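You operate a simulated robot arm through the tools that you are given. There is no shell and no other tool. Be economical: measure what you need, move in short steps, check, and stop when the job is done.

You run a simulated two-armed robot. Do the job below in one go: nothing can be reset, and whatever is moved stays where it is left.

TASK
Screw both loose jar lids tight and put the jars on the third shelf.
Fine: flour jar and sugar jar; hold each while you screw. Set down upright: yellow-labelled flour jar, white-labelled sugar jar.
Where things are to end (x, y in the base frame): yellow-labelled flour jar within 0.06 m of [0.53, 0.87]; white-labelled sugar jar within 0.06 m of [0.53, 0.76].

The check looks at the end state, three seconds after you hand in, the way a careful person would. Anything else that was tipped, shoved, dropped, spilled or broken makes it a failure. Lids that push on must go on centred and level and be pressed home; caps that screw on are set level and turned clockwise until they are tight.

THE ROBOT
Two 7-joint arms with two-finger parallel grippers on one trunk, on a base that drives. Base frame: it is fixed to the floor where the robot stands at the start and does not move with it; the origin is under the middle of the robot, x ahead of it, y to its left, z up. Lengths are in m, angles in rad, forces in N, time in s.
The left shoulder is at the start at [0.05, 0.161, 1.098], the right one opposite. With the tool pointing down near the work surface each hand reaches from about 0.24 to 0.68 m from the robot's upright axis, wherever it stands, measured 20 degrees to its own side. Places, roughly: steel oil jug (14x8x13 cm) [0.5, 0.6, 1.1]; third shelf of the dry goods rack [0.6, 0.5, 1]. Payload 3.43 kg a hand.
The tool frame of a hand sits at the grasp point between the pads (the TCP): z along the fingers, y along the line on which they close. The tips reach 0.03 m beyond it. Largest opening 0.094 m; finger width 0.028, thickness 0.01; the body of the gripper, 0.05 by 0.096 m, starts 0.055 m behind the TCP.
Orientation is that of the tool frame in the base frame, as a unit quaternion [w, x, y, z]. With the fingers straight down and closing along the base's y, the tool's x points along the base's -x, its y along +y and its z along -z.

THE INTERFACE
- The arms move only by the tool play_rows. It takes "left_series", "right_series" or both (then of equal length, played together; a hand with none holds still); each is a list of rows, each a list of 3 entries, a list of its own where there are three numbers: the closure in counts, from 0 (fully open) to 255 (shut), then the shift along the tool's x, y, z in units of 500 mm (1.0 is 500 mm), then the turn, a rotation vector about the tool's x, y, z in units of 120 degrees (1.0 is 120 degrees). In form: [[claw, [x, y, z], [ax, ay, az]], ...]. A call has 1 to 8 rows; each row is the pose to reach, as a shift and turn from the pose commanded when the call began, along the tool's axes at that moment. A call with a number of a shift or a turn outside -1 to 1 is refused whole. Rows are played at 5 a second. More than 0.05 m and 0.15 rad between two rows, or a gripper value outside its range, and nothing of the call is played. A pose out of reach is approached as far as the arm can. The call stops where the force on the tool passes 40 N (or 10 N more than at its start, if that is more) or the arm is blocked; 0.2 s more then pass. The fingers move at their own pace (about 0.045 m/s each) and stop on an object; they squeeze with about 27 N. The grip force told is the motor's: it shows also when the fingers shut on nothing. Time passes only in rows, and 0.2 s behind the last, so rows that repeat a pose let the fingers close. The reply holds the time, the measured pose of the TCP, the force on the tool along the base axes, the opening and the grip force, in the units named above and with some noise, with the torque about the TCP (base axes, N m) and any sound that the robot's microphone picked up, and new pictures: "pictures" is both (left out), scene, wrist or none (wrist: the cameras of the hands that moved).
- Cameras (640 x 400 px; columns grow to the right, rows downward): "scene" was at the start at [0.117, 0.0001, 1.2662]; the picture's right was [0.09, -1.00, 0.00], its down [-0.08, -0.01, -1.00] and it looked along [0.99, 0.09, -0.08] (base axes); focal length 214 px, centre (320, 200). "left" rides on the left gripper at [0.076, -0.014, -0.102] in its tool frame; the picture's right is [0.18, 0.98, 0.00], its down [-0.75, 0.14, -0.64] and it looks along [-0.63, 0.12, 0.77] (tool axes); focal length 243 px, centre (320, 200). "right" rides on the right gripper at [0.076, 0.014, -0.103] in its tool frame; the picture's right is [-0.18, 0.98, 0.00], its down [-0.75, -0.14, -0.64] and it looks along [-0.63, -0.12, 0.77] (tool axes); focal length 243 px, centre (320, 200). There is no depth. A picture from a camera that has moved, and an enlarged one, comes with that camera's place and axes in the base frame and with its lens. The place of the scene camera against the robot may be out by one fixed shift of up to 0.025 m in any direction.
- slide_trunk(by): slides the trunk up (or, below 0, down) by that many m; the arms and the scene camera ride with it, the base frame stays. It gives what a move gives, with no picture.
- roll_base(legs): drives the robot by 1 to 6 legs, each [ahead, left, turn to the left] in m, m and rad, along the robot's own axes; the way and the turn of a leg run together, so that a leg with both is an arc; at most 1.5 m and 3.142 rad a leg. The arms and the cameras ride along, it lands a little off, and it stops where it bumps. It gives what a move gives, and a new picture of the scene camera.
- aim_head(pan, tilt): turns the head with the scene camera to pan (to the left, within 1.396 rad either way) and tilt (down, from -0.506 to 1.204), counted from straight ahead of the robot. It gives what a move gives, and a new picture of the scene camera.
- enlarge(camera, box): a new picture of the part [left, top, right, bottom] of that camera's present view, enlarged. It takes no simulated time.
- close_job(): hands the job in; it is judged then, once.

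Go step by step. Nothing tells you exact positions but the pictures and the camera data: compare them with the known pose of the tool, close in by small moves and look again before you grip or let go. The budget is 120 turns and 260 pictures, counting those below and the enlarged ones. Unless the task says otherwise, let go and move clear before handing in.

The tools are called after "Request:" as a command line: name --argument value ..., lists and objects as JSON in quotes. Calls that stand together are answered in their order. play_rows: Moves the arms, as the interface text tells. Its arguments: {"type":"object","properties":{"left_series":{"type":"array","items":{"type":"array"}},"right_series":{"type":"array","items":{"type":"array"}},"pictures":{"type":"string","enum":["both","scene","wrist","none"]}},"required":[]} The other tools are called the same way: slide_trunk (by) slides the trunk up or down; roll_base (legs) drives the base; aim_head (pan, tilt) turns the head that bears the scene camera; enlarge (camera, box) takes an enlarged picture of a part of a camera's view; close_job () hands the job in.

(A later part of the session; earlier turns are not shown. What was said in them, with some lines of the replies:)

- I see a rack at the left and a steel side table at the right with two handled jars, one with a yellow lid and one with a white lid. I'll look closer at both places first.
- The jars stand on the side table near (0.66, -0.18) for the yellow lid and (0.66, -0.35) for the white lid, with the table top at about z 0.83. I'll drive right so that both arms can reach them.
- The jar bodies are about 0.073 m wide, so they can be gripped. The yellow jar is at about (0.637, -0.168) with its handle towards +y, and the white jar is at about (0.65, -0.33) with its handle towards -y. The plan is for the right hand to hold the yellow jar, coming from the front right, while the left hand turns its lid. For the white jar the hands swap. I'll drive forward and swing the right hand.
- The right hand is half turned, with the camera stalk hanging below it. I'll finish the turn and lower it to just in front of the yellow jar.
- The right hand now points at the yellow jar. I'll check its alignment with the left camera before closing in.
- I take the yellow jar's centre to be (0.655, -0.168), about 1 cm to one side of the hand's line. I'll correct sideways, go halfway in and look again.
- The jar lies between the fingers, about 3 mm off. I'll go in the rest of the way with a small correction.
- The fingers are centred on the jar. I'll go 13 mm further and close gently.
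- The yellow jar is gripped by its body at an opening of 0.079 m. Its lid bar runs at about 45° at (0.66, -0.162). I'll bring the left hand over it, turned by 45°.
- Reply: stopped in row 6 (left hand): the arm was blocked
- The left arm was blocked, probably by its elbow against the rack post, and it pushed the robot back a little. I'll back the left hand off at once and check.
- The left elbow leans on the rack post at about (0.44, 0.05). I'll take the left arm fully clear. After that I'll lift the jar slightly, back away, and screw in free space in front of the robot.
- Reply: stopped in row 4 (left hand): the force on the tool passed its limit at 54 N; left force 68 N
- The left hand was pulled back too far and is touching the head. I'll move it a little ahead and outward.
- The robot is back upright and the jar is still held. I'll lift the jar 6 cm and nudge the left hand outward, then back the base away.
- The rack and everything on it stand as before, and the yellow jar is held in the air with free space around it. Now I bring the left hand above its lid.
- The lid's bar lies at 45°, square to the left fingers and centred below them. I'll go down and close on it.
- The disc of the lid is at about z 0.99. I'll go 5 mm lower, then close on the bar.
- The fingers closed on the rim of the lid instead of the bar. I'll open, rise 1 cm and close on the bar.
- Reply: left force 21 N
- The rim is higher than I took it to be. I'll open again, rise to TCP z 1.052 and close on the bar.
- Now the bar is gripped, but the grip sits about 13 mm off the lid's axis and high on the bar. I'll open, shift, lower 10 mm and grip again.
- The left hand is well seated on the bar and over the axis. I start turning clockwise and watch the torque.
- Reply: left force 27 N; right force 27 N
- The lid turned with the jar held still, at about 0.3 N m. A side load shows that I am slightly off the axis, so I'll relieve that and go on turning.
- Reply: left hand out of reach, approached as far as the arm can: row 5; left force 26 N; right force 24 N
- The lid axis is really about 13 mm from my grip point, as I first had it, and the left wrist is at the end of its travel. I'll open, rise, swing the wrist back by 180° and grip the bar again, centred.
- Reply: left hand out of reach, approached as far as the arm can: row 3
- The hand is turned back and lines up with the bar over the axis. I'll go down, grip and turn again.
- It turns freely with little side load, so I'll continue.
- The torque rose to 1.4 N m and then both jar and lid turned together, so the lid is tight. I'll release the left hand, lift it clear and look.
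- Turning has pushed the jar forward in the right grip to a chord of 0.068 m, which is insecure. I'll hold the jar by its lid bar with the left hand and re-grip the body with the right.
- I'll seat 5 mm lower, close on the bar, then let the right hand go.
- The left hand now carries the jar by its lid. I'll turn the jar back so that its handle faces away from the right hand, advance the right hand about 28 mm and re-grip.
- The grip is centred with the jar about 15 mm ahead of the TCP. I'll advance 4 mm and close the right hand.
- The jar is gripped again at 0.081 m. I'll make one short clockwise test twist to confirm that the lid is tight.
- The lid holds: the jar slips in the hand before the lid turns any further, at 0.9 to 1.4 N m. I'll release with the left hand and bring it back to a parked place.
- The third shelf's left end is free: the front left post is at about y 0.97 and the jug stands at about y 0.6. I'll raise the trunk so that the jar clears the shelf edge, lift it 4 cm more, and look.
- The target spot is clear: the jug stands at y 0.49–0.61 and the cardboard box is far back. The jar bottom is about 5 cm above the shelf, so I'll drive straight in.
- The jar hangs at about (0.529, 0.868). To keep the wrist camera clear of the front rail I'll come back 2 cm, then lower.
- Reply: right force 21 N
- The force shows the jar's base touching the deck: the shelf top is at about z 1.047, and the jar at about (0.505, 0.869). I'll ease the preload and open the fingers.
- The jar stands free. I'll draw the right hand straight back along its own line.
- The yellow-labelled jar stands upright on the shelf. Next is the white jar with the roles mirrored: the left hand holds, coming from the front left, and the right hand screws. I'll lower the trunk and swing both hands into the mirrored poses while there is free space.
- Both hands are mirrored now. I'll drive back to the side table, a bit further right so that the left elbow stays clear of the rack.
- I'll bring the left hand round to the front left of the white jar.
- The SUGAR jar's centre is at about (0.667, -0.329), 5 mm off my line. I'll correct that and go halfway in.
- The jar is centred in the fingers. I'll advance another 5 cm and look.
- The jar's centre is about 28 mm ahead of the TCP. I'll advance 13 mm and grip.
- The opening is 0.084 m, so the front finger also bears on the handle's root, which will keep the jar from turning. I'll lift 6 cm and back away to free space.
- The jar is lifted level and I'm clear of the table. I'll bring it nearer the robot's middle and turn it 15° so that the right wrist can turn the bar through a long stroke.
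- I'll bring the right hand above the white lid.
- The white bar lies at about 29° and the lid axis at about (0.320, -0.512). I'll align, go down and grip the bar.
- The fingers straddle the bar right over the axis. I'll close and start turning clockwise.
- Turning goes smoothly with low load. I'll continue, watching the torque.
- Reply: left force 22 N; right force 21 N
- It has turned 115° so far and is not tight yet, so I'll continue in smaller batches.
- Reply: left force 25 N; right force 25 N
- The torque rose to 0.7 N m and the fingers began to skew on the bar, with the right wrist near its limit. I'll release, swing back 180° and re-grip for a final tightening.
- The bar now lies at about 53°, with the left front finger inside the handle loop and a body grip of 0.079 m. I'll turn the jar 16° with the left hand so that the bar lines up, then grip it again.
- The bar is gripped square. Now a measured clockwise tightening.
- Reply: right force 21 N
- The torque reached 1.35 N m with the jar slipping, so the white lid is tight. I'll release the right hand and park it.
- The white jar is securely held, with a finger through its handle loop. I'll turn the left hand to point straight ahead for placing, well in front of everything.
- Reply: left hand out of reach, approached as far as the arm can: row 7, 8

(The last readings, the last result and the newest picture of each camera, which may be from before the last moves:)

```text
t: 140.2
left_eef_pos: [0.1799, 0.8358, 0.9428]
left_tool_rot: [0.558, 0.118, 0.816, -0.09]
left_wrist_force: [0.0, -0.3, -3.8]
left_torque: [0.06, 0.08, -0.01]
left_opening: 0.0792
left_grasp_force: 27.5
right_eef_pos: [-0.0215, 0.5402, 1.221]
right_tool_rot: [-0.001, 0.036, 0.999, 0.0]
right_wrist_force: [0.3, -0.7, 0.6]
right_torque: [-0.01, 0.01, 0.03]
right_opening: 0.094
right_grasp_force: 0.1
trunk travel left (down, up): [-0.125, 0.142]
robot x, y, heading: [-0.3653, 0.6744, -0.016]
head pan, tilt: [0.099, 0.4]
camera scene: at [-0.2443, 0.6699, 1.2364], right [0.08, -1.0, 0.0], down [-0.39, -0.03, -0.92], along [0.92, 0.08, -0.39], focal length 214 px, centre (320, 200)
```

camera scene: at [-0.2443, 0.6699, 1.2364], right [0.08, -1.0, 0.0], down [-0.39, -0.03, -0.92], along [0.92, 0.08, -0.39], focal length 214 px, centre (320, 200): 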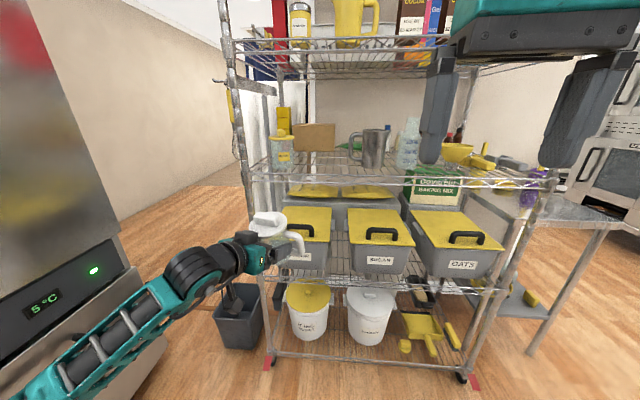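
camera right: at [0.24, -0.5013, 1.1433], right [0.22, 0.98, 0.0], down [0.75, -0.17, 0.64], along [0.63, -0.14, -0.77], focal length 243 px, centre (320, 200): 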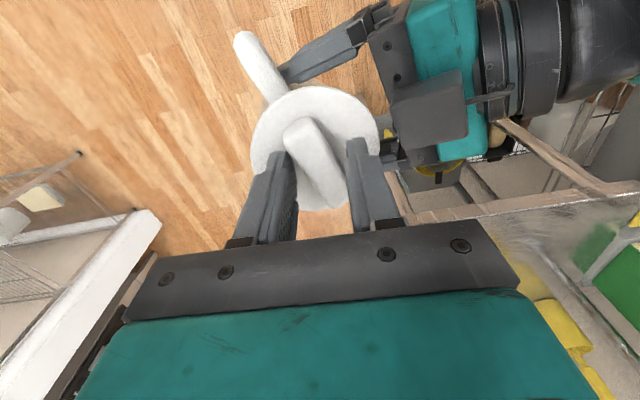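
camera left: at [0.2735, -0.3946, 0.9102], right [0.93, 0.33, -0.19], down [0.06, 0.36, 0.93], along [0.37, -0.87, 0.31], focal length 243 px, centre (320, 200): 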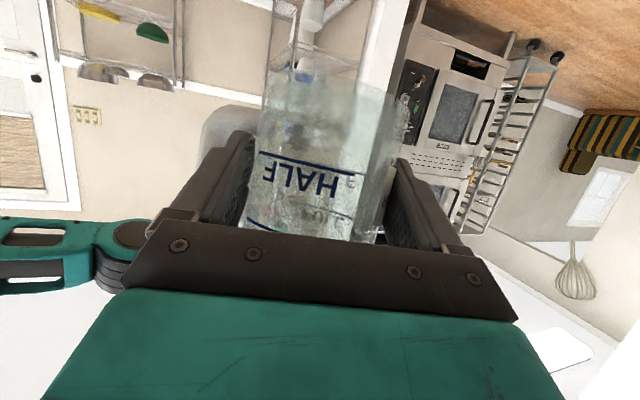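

The left hand points about 17° right of straight ahead. I'll raise the trunk and arm, then shift the base so that the jar comes to (0.515, 0.745), beside the yellow jar and clear of the jug.

Request:
slide_trunk --by 0.14

Request:
play_rows --left_series '[[255, [-0.04, 0, -0.015], [0, 0, 0]], [255, [-0.08, 0, -0.031], [0, 0, 0]]]' --pictures "none"

Request:
roll_base --legs '[[0.12, -0.085, 0.016]]'

Request:
enlarge --camera "scene" --box '[220, 110, 460, 270]'

```text
t: 141.8
left_eef_pos: [0.1821, 0.8361, 1.0825]
left_tool_rot: [0.558, 0.119, 0.816, -0.09]
left_wrist_force: [0.3, -0.2, -3.6]
left_torque: [0.07, 0.08, 0.0]
left_opening: 0.0793
left_grasp_force: 26.7
right_eef_pos: [-0.0215, 0.5401, 1.3616]
right_tool_rot: [-0.001, 0.035, 0.999, -0.001]
right_wrist_force: [-0.7, 0.7, 0.7]
right_torque: [0.01, -0.01, -0.01]
right_opening: 0.0942
right_grasp_force: 0.0
trunk travel left (down, up): [-0.265, 0.002]
robot x, y, heading: [-0.3632, 0.6706, -0.017]
head pan, tilt: [0.099, 0.4]
```

```text
t: 142.4
left_eef_pos: [0.1806, 0.8367, 1.1252]
left_tool_rot: [0.559, 0.118, 0.816, -0.09]
left_wrist_force: [-0.5, 1.0, -4.5]
left_torque: [0.1, 0.09, -0.01]
left_opening: 0.0794
left_grasp_force: 27.4
right_eef_pos: [-0.0232, 0.5399, 1.3629]
right_tool_rot: [-0.001, 0.036, 0.999, 0.001]
right_wrist_force: [-0.2, -0.2, 0.5]
right_torque: [0.01, 0.03, -0.02]
right_opening: 0.0939
right_grasp_force: 0.0
trunk travel left (down, up): [-0.265, 0.002]
robot x, y, heading: [-0.3624, 0.6704, -0.016]
head pan, tilt: [0.099, 0.4]
```

```text
t: 143.8
left_eef_pos: [0.2965, 0.7593, 1.1251]
left_tool_rot: [0.559, 0.112, 0.817, -0.085]
left_wrist_force: [0.7, 0.8, -3.9]
left_torque: [0.06, 0.1, -0.02]
left_opening: 0.0794
left_grasp_force: 27.0
right_eef_pos: [0.098, 0.4581, 1.3619]
right_tool_rot: [-0.001, 0.028, 1.0, 0.0]
right_wrist_force: [-0.6, 0.1, -1.0]
right_torque: [-0.01, 0.04, 0.0]
right_opening: 0.0939
right_grasp_force: 0.0
trunk travel left (down, up): [-0.265, 0.002]
robot x, y, heading: [-0.2441, 0.5825, 0.001]
head pan, tilt: [0.099, 0.4]
camera scene: at [-0.1258, 0.585, 1.3764], right [0.1, -1.0, 0.0], down [-0.39, -0.04, -0.92], along [0.92, 0.09, -0.39], focal length 214 px, centre (320, 200)
```

scene: 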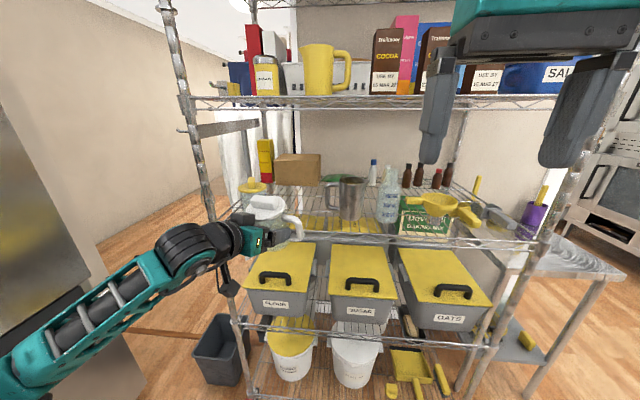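

```text
2.50 times, centred on (340, 190) of scene
camera zoom: at [-0.1258, 0.585, 1.3764], right [0.1, -1.0, 0.0], down [-0.39, -0.04, -0.92], along [0.92, 0.09, -0.39], focal length 536 px, centre (270, 225)
```

zoom: 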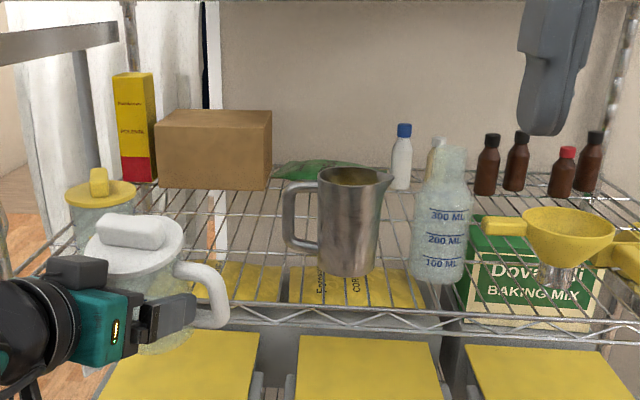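

The path is clear, with about 4 cm between the handle and the jug's handle. I'll drive in.

Request:
roll_base --legs '[[0.21, 0.0, 0]]'

Request:
enlarge --camera "scene" --box '[180, 130, 420, 290]'

Request:
enlarge --camera "left" --box '[0, 0, 640, 400]'

```text
t: 145.5
left_eef_pos: [0.5065, 0.7609, 1.1247]
left_tool_rot: [0.56, 0.11, 0.817, -0.085]
left_wrist_force: [0.0, -0.5, -4.5]
left_torque: [0.06, 0.09, -0.02]
left_opening: 0.0793
left_grasp_force: 27.0
right_eef_pos: [0.3101, 0.4607, 1.3625]
right_tool_rot: [0.0, 0.026, 1.0, -0.001]
right_wrist_force: [0.4, 0.9, 1.0]
right_torque: [-0.03, 0.01, -0.02]
right_opening: 0.094
right_grasp_force: 0.0
trunk travel left (down, up): [-0.265, 0.002]
robot x, y, heading: [-0.0319, 0.5873, -0.001]
head pan, tilt: [0.099, 0.4]
camera scene: at [0.085, 0.5859, 1.3764], right [0.1, -0.99, 0.0], down [-0.39, -0.04, -0.92], along [0.92, 0.09, -0.39], focal length 214 px, centre (320, 200)
```

scene: 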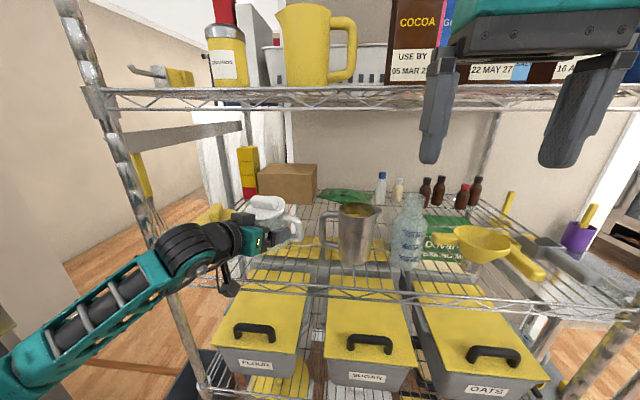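

```text
2.50 times, centred on (300, 210) of scene
camera zoom: at [0.085, 0.5859, 1.3764], right [0.1, -0.99, 0.0], down [-0.39, -0.04, -0.92], along [0.92, 0.09, -0.39], focal length 536 px, centre (370, 175)
```

zoom: 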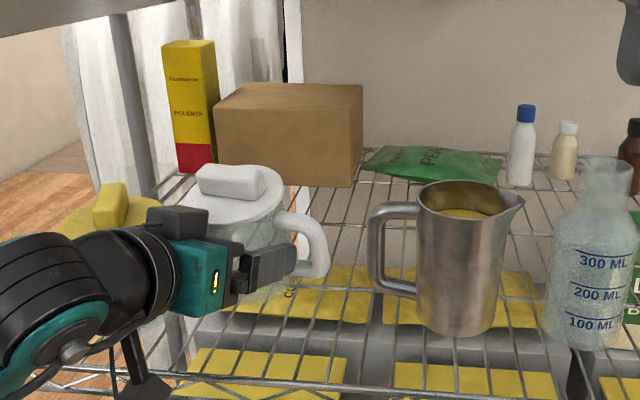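

```text
1.00 times, centred on (320, 200) of left (not enlarged: the box is as wide or as high as the picture)
camera zoom: at [0.3841, 0.782, 1.0905], right [0.21, 0.96, -0.19], down [-0.27, 0.24, 0.93], along [0.94, -0.14, 0.31], focal length 243 px, centre (320, 200)
```

zoom: 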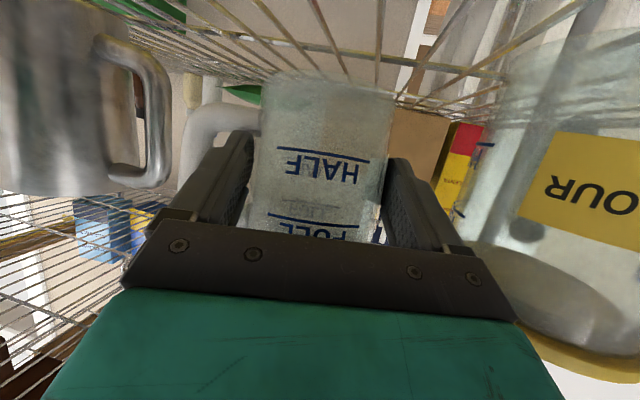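

The hand is about 1 cm from the yellow jar, so I'll shift 1 cm away from it and then lower until the base touches.

Request:
play_rows --left_series '[[255, [-0.002, -0.019, 0.005], [0, 0, 0]], [255, [0.035, -0.018, 0.019], [0, 0, 0]], [255, [0.055, -0.018, 0.027], [0, 0, 0]], [255, [0.066, -0.018, 0.031], [0, 0, 0]], [255, [0.072, -0.018, 0.0335], [0, 0, 0]]]' --pictures "wrist"

Request:
enlarge --camera "scene" --box '[180, 130, 420, 290]'

```text
t: 146.7
left_eef_pos: [0.5054, 0.752, 1.0871]
left_tool_rot: [0.56, 0.111, 0.816, -0.084]
left_wrist_force: [4.7, 1.2, 13.5]
left_torque: [0.31, -0.19, -0.08]
left_opening: 0.0767
left_grasp_force: 27.3
right_eef_pos: [0.3086, 0.4608, 1.363]
right_tool_rot: [-0.001, 0.026, 1.0, 0.0]
right_wrist_force: [0.2, -0.2, 0.7]
right_torque: [-0.01, -0.02, 0.03]
right_opening: 0.0939
right_grasp_force: 0.0
trunk travel left (down, up): [-0.265, 0.002]
robot x, y, heading: [-0.0353, 0.5844, 0.004]
head pan, tilt: [0.099, 0.4]
camera left: at [0.3837, 0.7718, 1.052], right [0.21, 0.96, -0.18], down [-0.28, 0.24, 0.93], along [0.94, -0.14, 0.31], focal length 243 px, centre (320, 200)
```

left: 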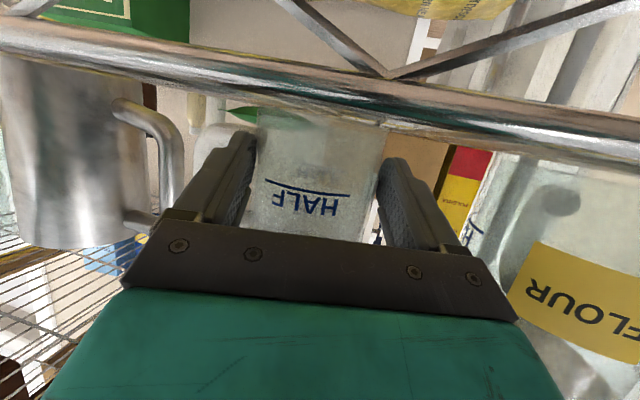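

```text
2.50 times, centred on (300, 210) of scene
camera zoom: at [0.0833, 0.5855, 1.3766], right [0.1, -0.99, 0.0], down [-0.39, -0.04, -0.92], along [0.92, 0.09, -0.39], focal length 536 px, centre (370, 175)
```

zoom: 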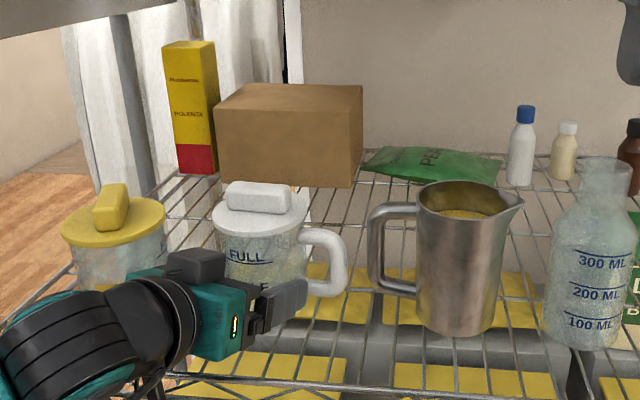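

The base touches the deck at z about 1.047. I'll ease the preload and open slowly.

Request:
play_rows --left_series '[[255, [-0.006, 0, -0.002], [0, 0, 0]], [40, [-0.006, 0, -0.002], [0, 0, 0]], [30, [-0.006, 0, -0.002], [0, 0, 0]], [16, [-0.006, 0, -0.002], [0, 0, 0]], [16, [-0.006, 0, -0.002], [0, 0, 0]]]' --pictures "wrist"

Request:
enlarge --camera "scene" --box '[180, 130, 420, 290]'

Request:
enlarge --camera "left" --box '[140, 80, 480, 260]'

```text
t: 147.9
left_eef_pos: [0.5062, 0.7508, 1.0876]
left_tool_rot: [0.56, 0.111, 0.817, -0.084]
left_wrist_force: [-0.9, 0.1, -0.4]
left_torque: [0.03, -0.02, -0.07]
left_opening: 0.0879
left_grasp_force: 0.0
right_eef_pos: [0.3091, 0.4597, 1.3622]
right_tool_rot: [0.001, 0.026, 1.0, 0.0]
right_wrist_force: [-0.1, 0.2, 0.0]
right_torque: [-0.01, -0.01, -0.01]
right_opening: 0.0939
right_grasp_force: 0.0
trunk travel left (down, up): [-0.265, 0.002]
robot x, y, heading: [-0.037, 0.5843, 0.003]
head pan, tilt: [0.099, 0.4]
camera left: at [0.3842, 0.7717, 1.0544], right [0.21, 0.96, -0.19], down [-0.27, 0.24, 0.93], along [0.94, -0.14, 0.31], focal length 243 px, centre (320, 200)
```

left: 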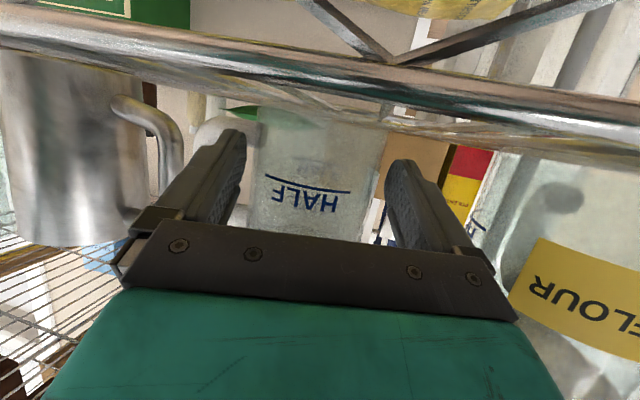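

```text
2.50 times, centred on (300, 210) of scene
camera zoom: at [0.0839, 0.5858, 1.3765], right [0.1, -0.99, 0.0], down [-0.39, -0.04, -0.92], along [0.92, 0.09, -0.39], focal length 536 px, centre (370, 175)
```

zoom: 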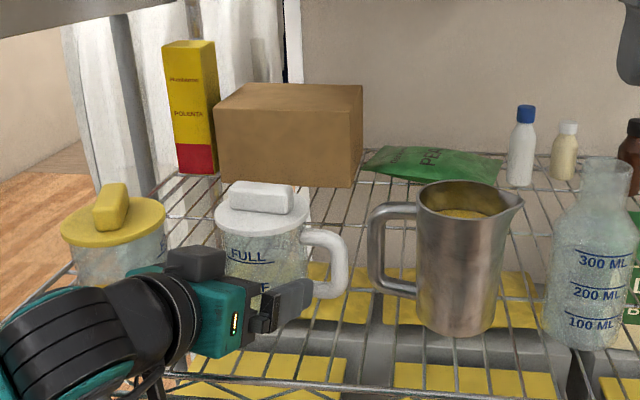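

```text
1.88 times, centred on (310, 170) of left
camera zoom: at [0.3842, 0.7717, 1.0544], right [0.21, 0.96, -0.19], down [-0.27, 0.24, 0.93], along [0.94, -0.14, 0.31], focal length 457 px, centre (339, 256)
```

zoom: 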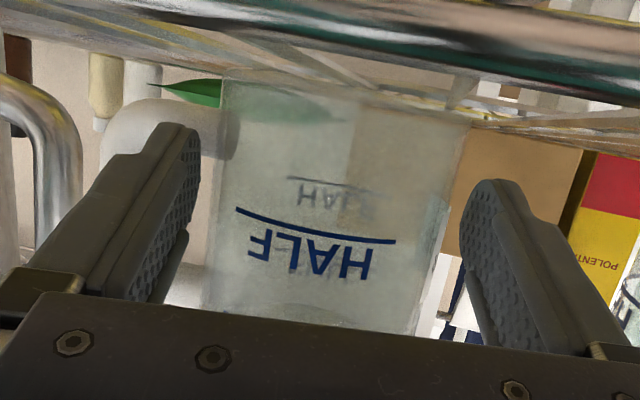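

The jar is free of both fingers. I'll withdraw straight back.

Request:
play_rows --left_series '[[16, [0.031, 0, -0.081], [0, 0, 0]], [16, [0.062, 0, -0.162], [0, 0, 0]], [16, [0.094, 0, -0.243], [0, 0, 0]]]' --pictures "wrist"

Request:
roll_base --legs '[[-0.3, 0, 0]]'

Request:
enlarge --camera "scene" --box '[200, 110, 440, 270]'

```text
t: 148.7
left_eef_pos: [0.3903, 0.789, 1.0846]
left_tool_rot: [0.56, 0.112, 0.817, -0.085]
left_wrist_force: [0.4, 0.6, -0.7]
left_torque: [-0.03, -0.01, 0.02]
left_opening: 0.088
left_grasp_force: 0.0
left hand out of reach, approached as far as the arm can: row 3
right_eef_pos: [0.3086, 0.4608, 1.3625]
right_tool_rot: [0.0, 0.026, 1.0, 0.0]
right_wrist_force: [0.5, -0.3, 0.4]
right_torque: [0.0, 0.02, -0.01]
right_opening: 0.0941
right_grasp_force: 0.0
trunk travel left (down, up): [-0.265, 0.002]
robot x, y, heading: [-0.0315, 0.5807, 0.004]
head pan, tilt: [0.099, 0.4]
camera left: at [0.2676, 0.8094, 1.0495], right [0.21, 0.96, -0.19], down [-0.27, 0.24, 0.93], along [0.94, -0.14, 0.31], focal length 243 px, centre (320, 200)
```

left: 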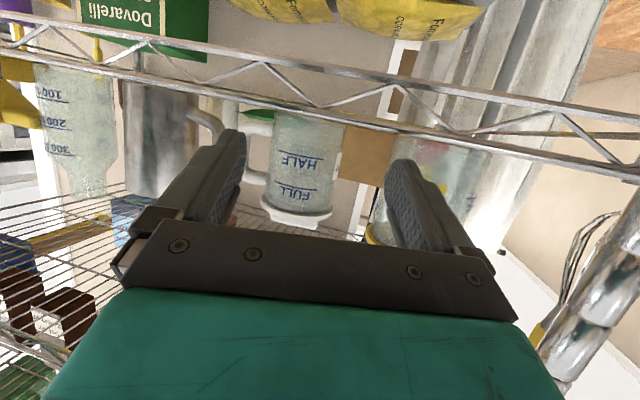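

```text
t: 150.7
left_eef_pos: [0.0888, 0.7886, 1.0838]
left_tool_rot: [0.56, 0.111, 0.817, -0.085]
left_wrist_force: [-0.7, -0.3, 0.3]
left_torque: [-0.01, 0.02, -0.01]
left_opening: 0.0884
left_grasp_force: 0.1
right_eef_pos: [0.0089, 0.4595, 1.3626]
right_tool_rot: [0.001, 0.025, 1.0, -0.001]
right_wrist_force: [-0.5, -0.4, -0.1]
right_torque: [0.0, 0.01, -0.02]
right_opening: 0.0938
right_grasp_force: 0.0
trunk travel left (down, up): [-0.265, 0.002]
robot x, y, heading: [-0.3331, 0.585, -0.001]
head pan, tilt: [0.099, 0.4]
camera scene: at [-0.217, 0.5852, 1.3766], right [0.1, -0.99, 0.0], down [-0.39, -0.04, -0.92], along [0.92, 0.1, -0.39], focal length 214 px, centre (320, 200)
```

scene: 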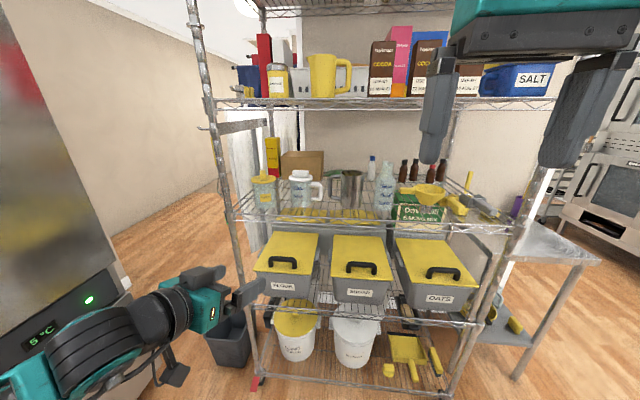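

```text
2.50 times, centred on (320, 190) of scene
camera zoom: at [-0.217, 0.5852, 1.3766], right [0.1, -0.99, 0.0], down [-0.39, -0.04, -0.92], along [0.92, 0.1, -0.39], focal length 536 px, centre (320, 225)
```

zoom: 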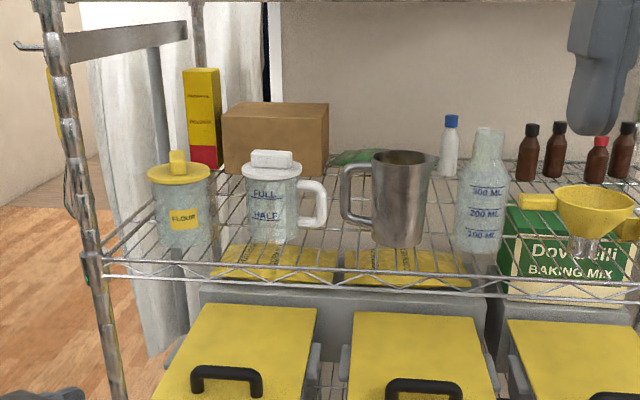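

Both lidded jars stand upright on the third shelf, the flour jar at about (0.505, 0.868) and the sugar jar at about (0.52, 0.745). Nothing else looks disturbed and both hands are clear, so I'm handing in.

Request:
close_job

```text
The job is handed in.
```

I screwed both lids tight and set both jars upright on the third shelf, and the job is handed in. Each lid resisted at about 1.35–1.4 N m before the jar began to slip in the hand.

- **Flour jar (yellow label):** at about (0.505, 0.868), roughly 2.5 cm from its target.
- **Sugar jar (white label):** at about (0.52, 0.745), roughly 2 cm from its target.

Early on, the left elbow pushed against the front post of the rack. In the pictures afterwards the rack and everything on it stood as before.
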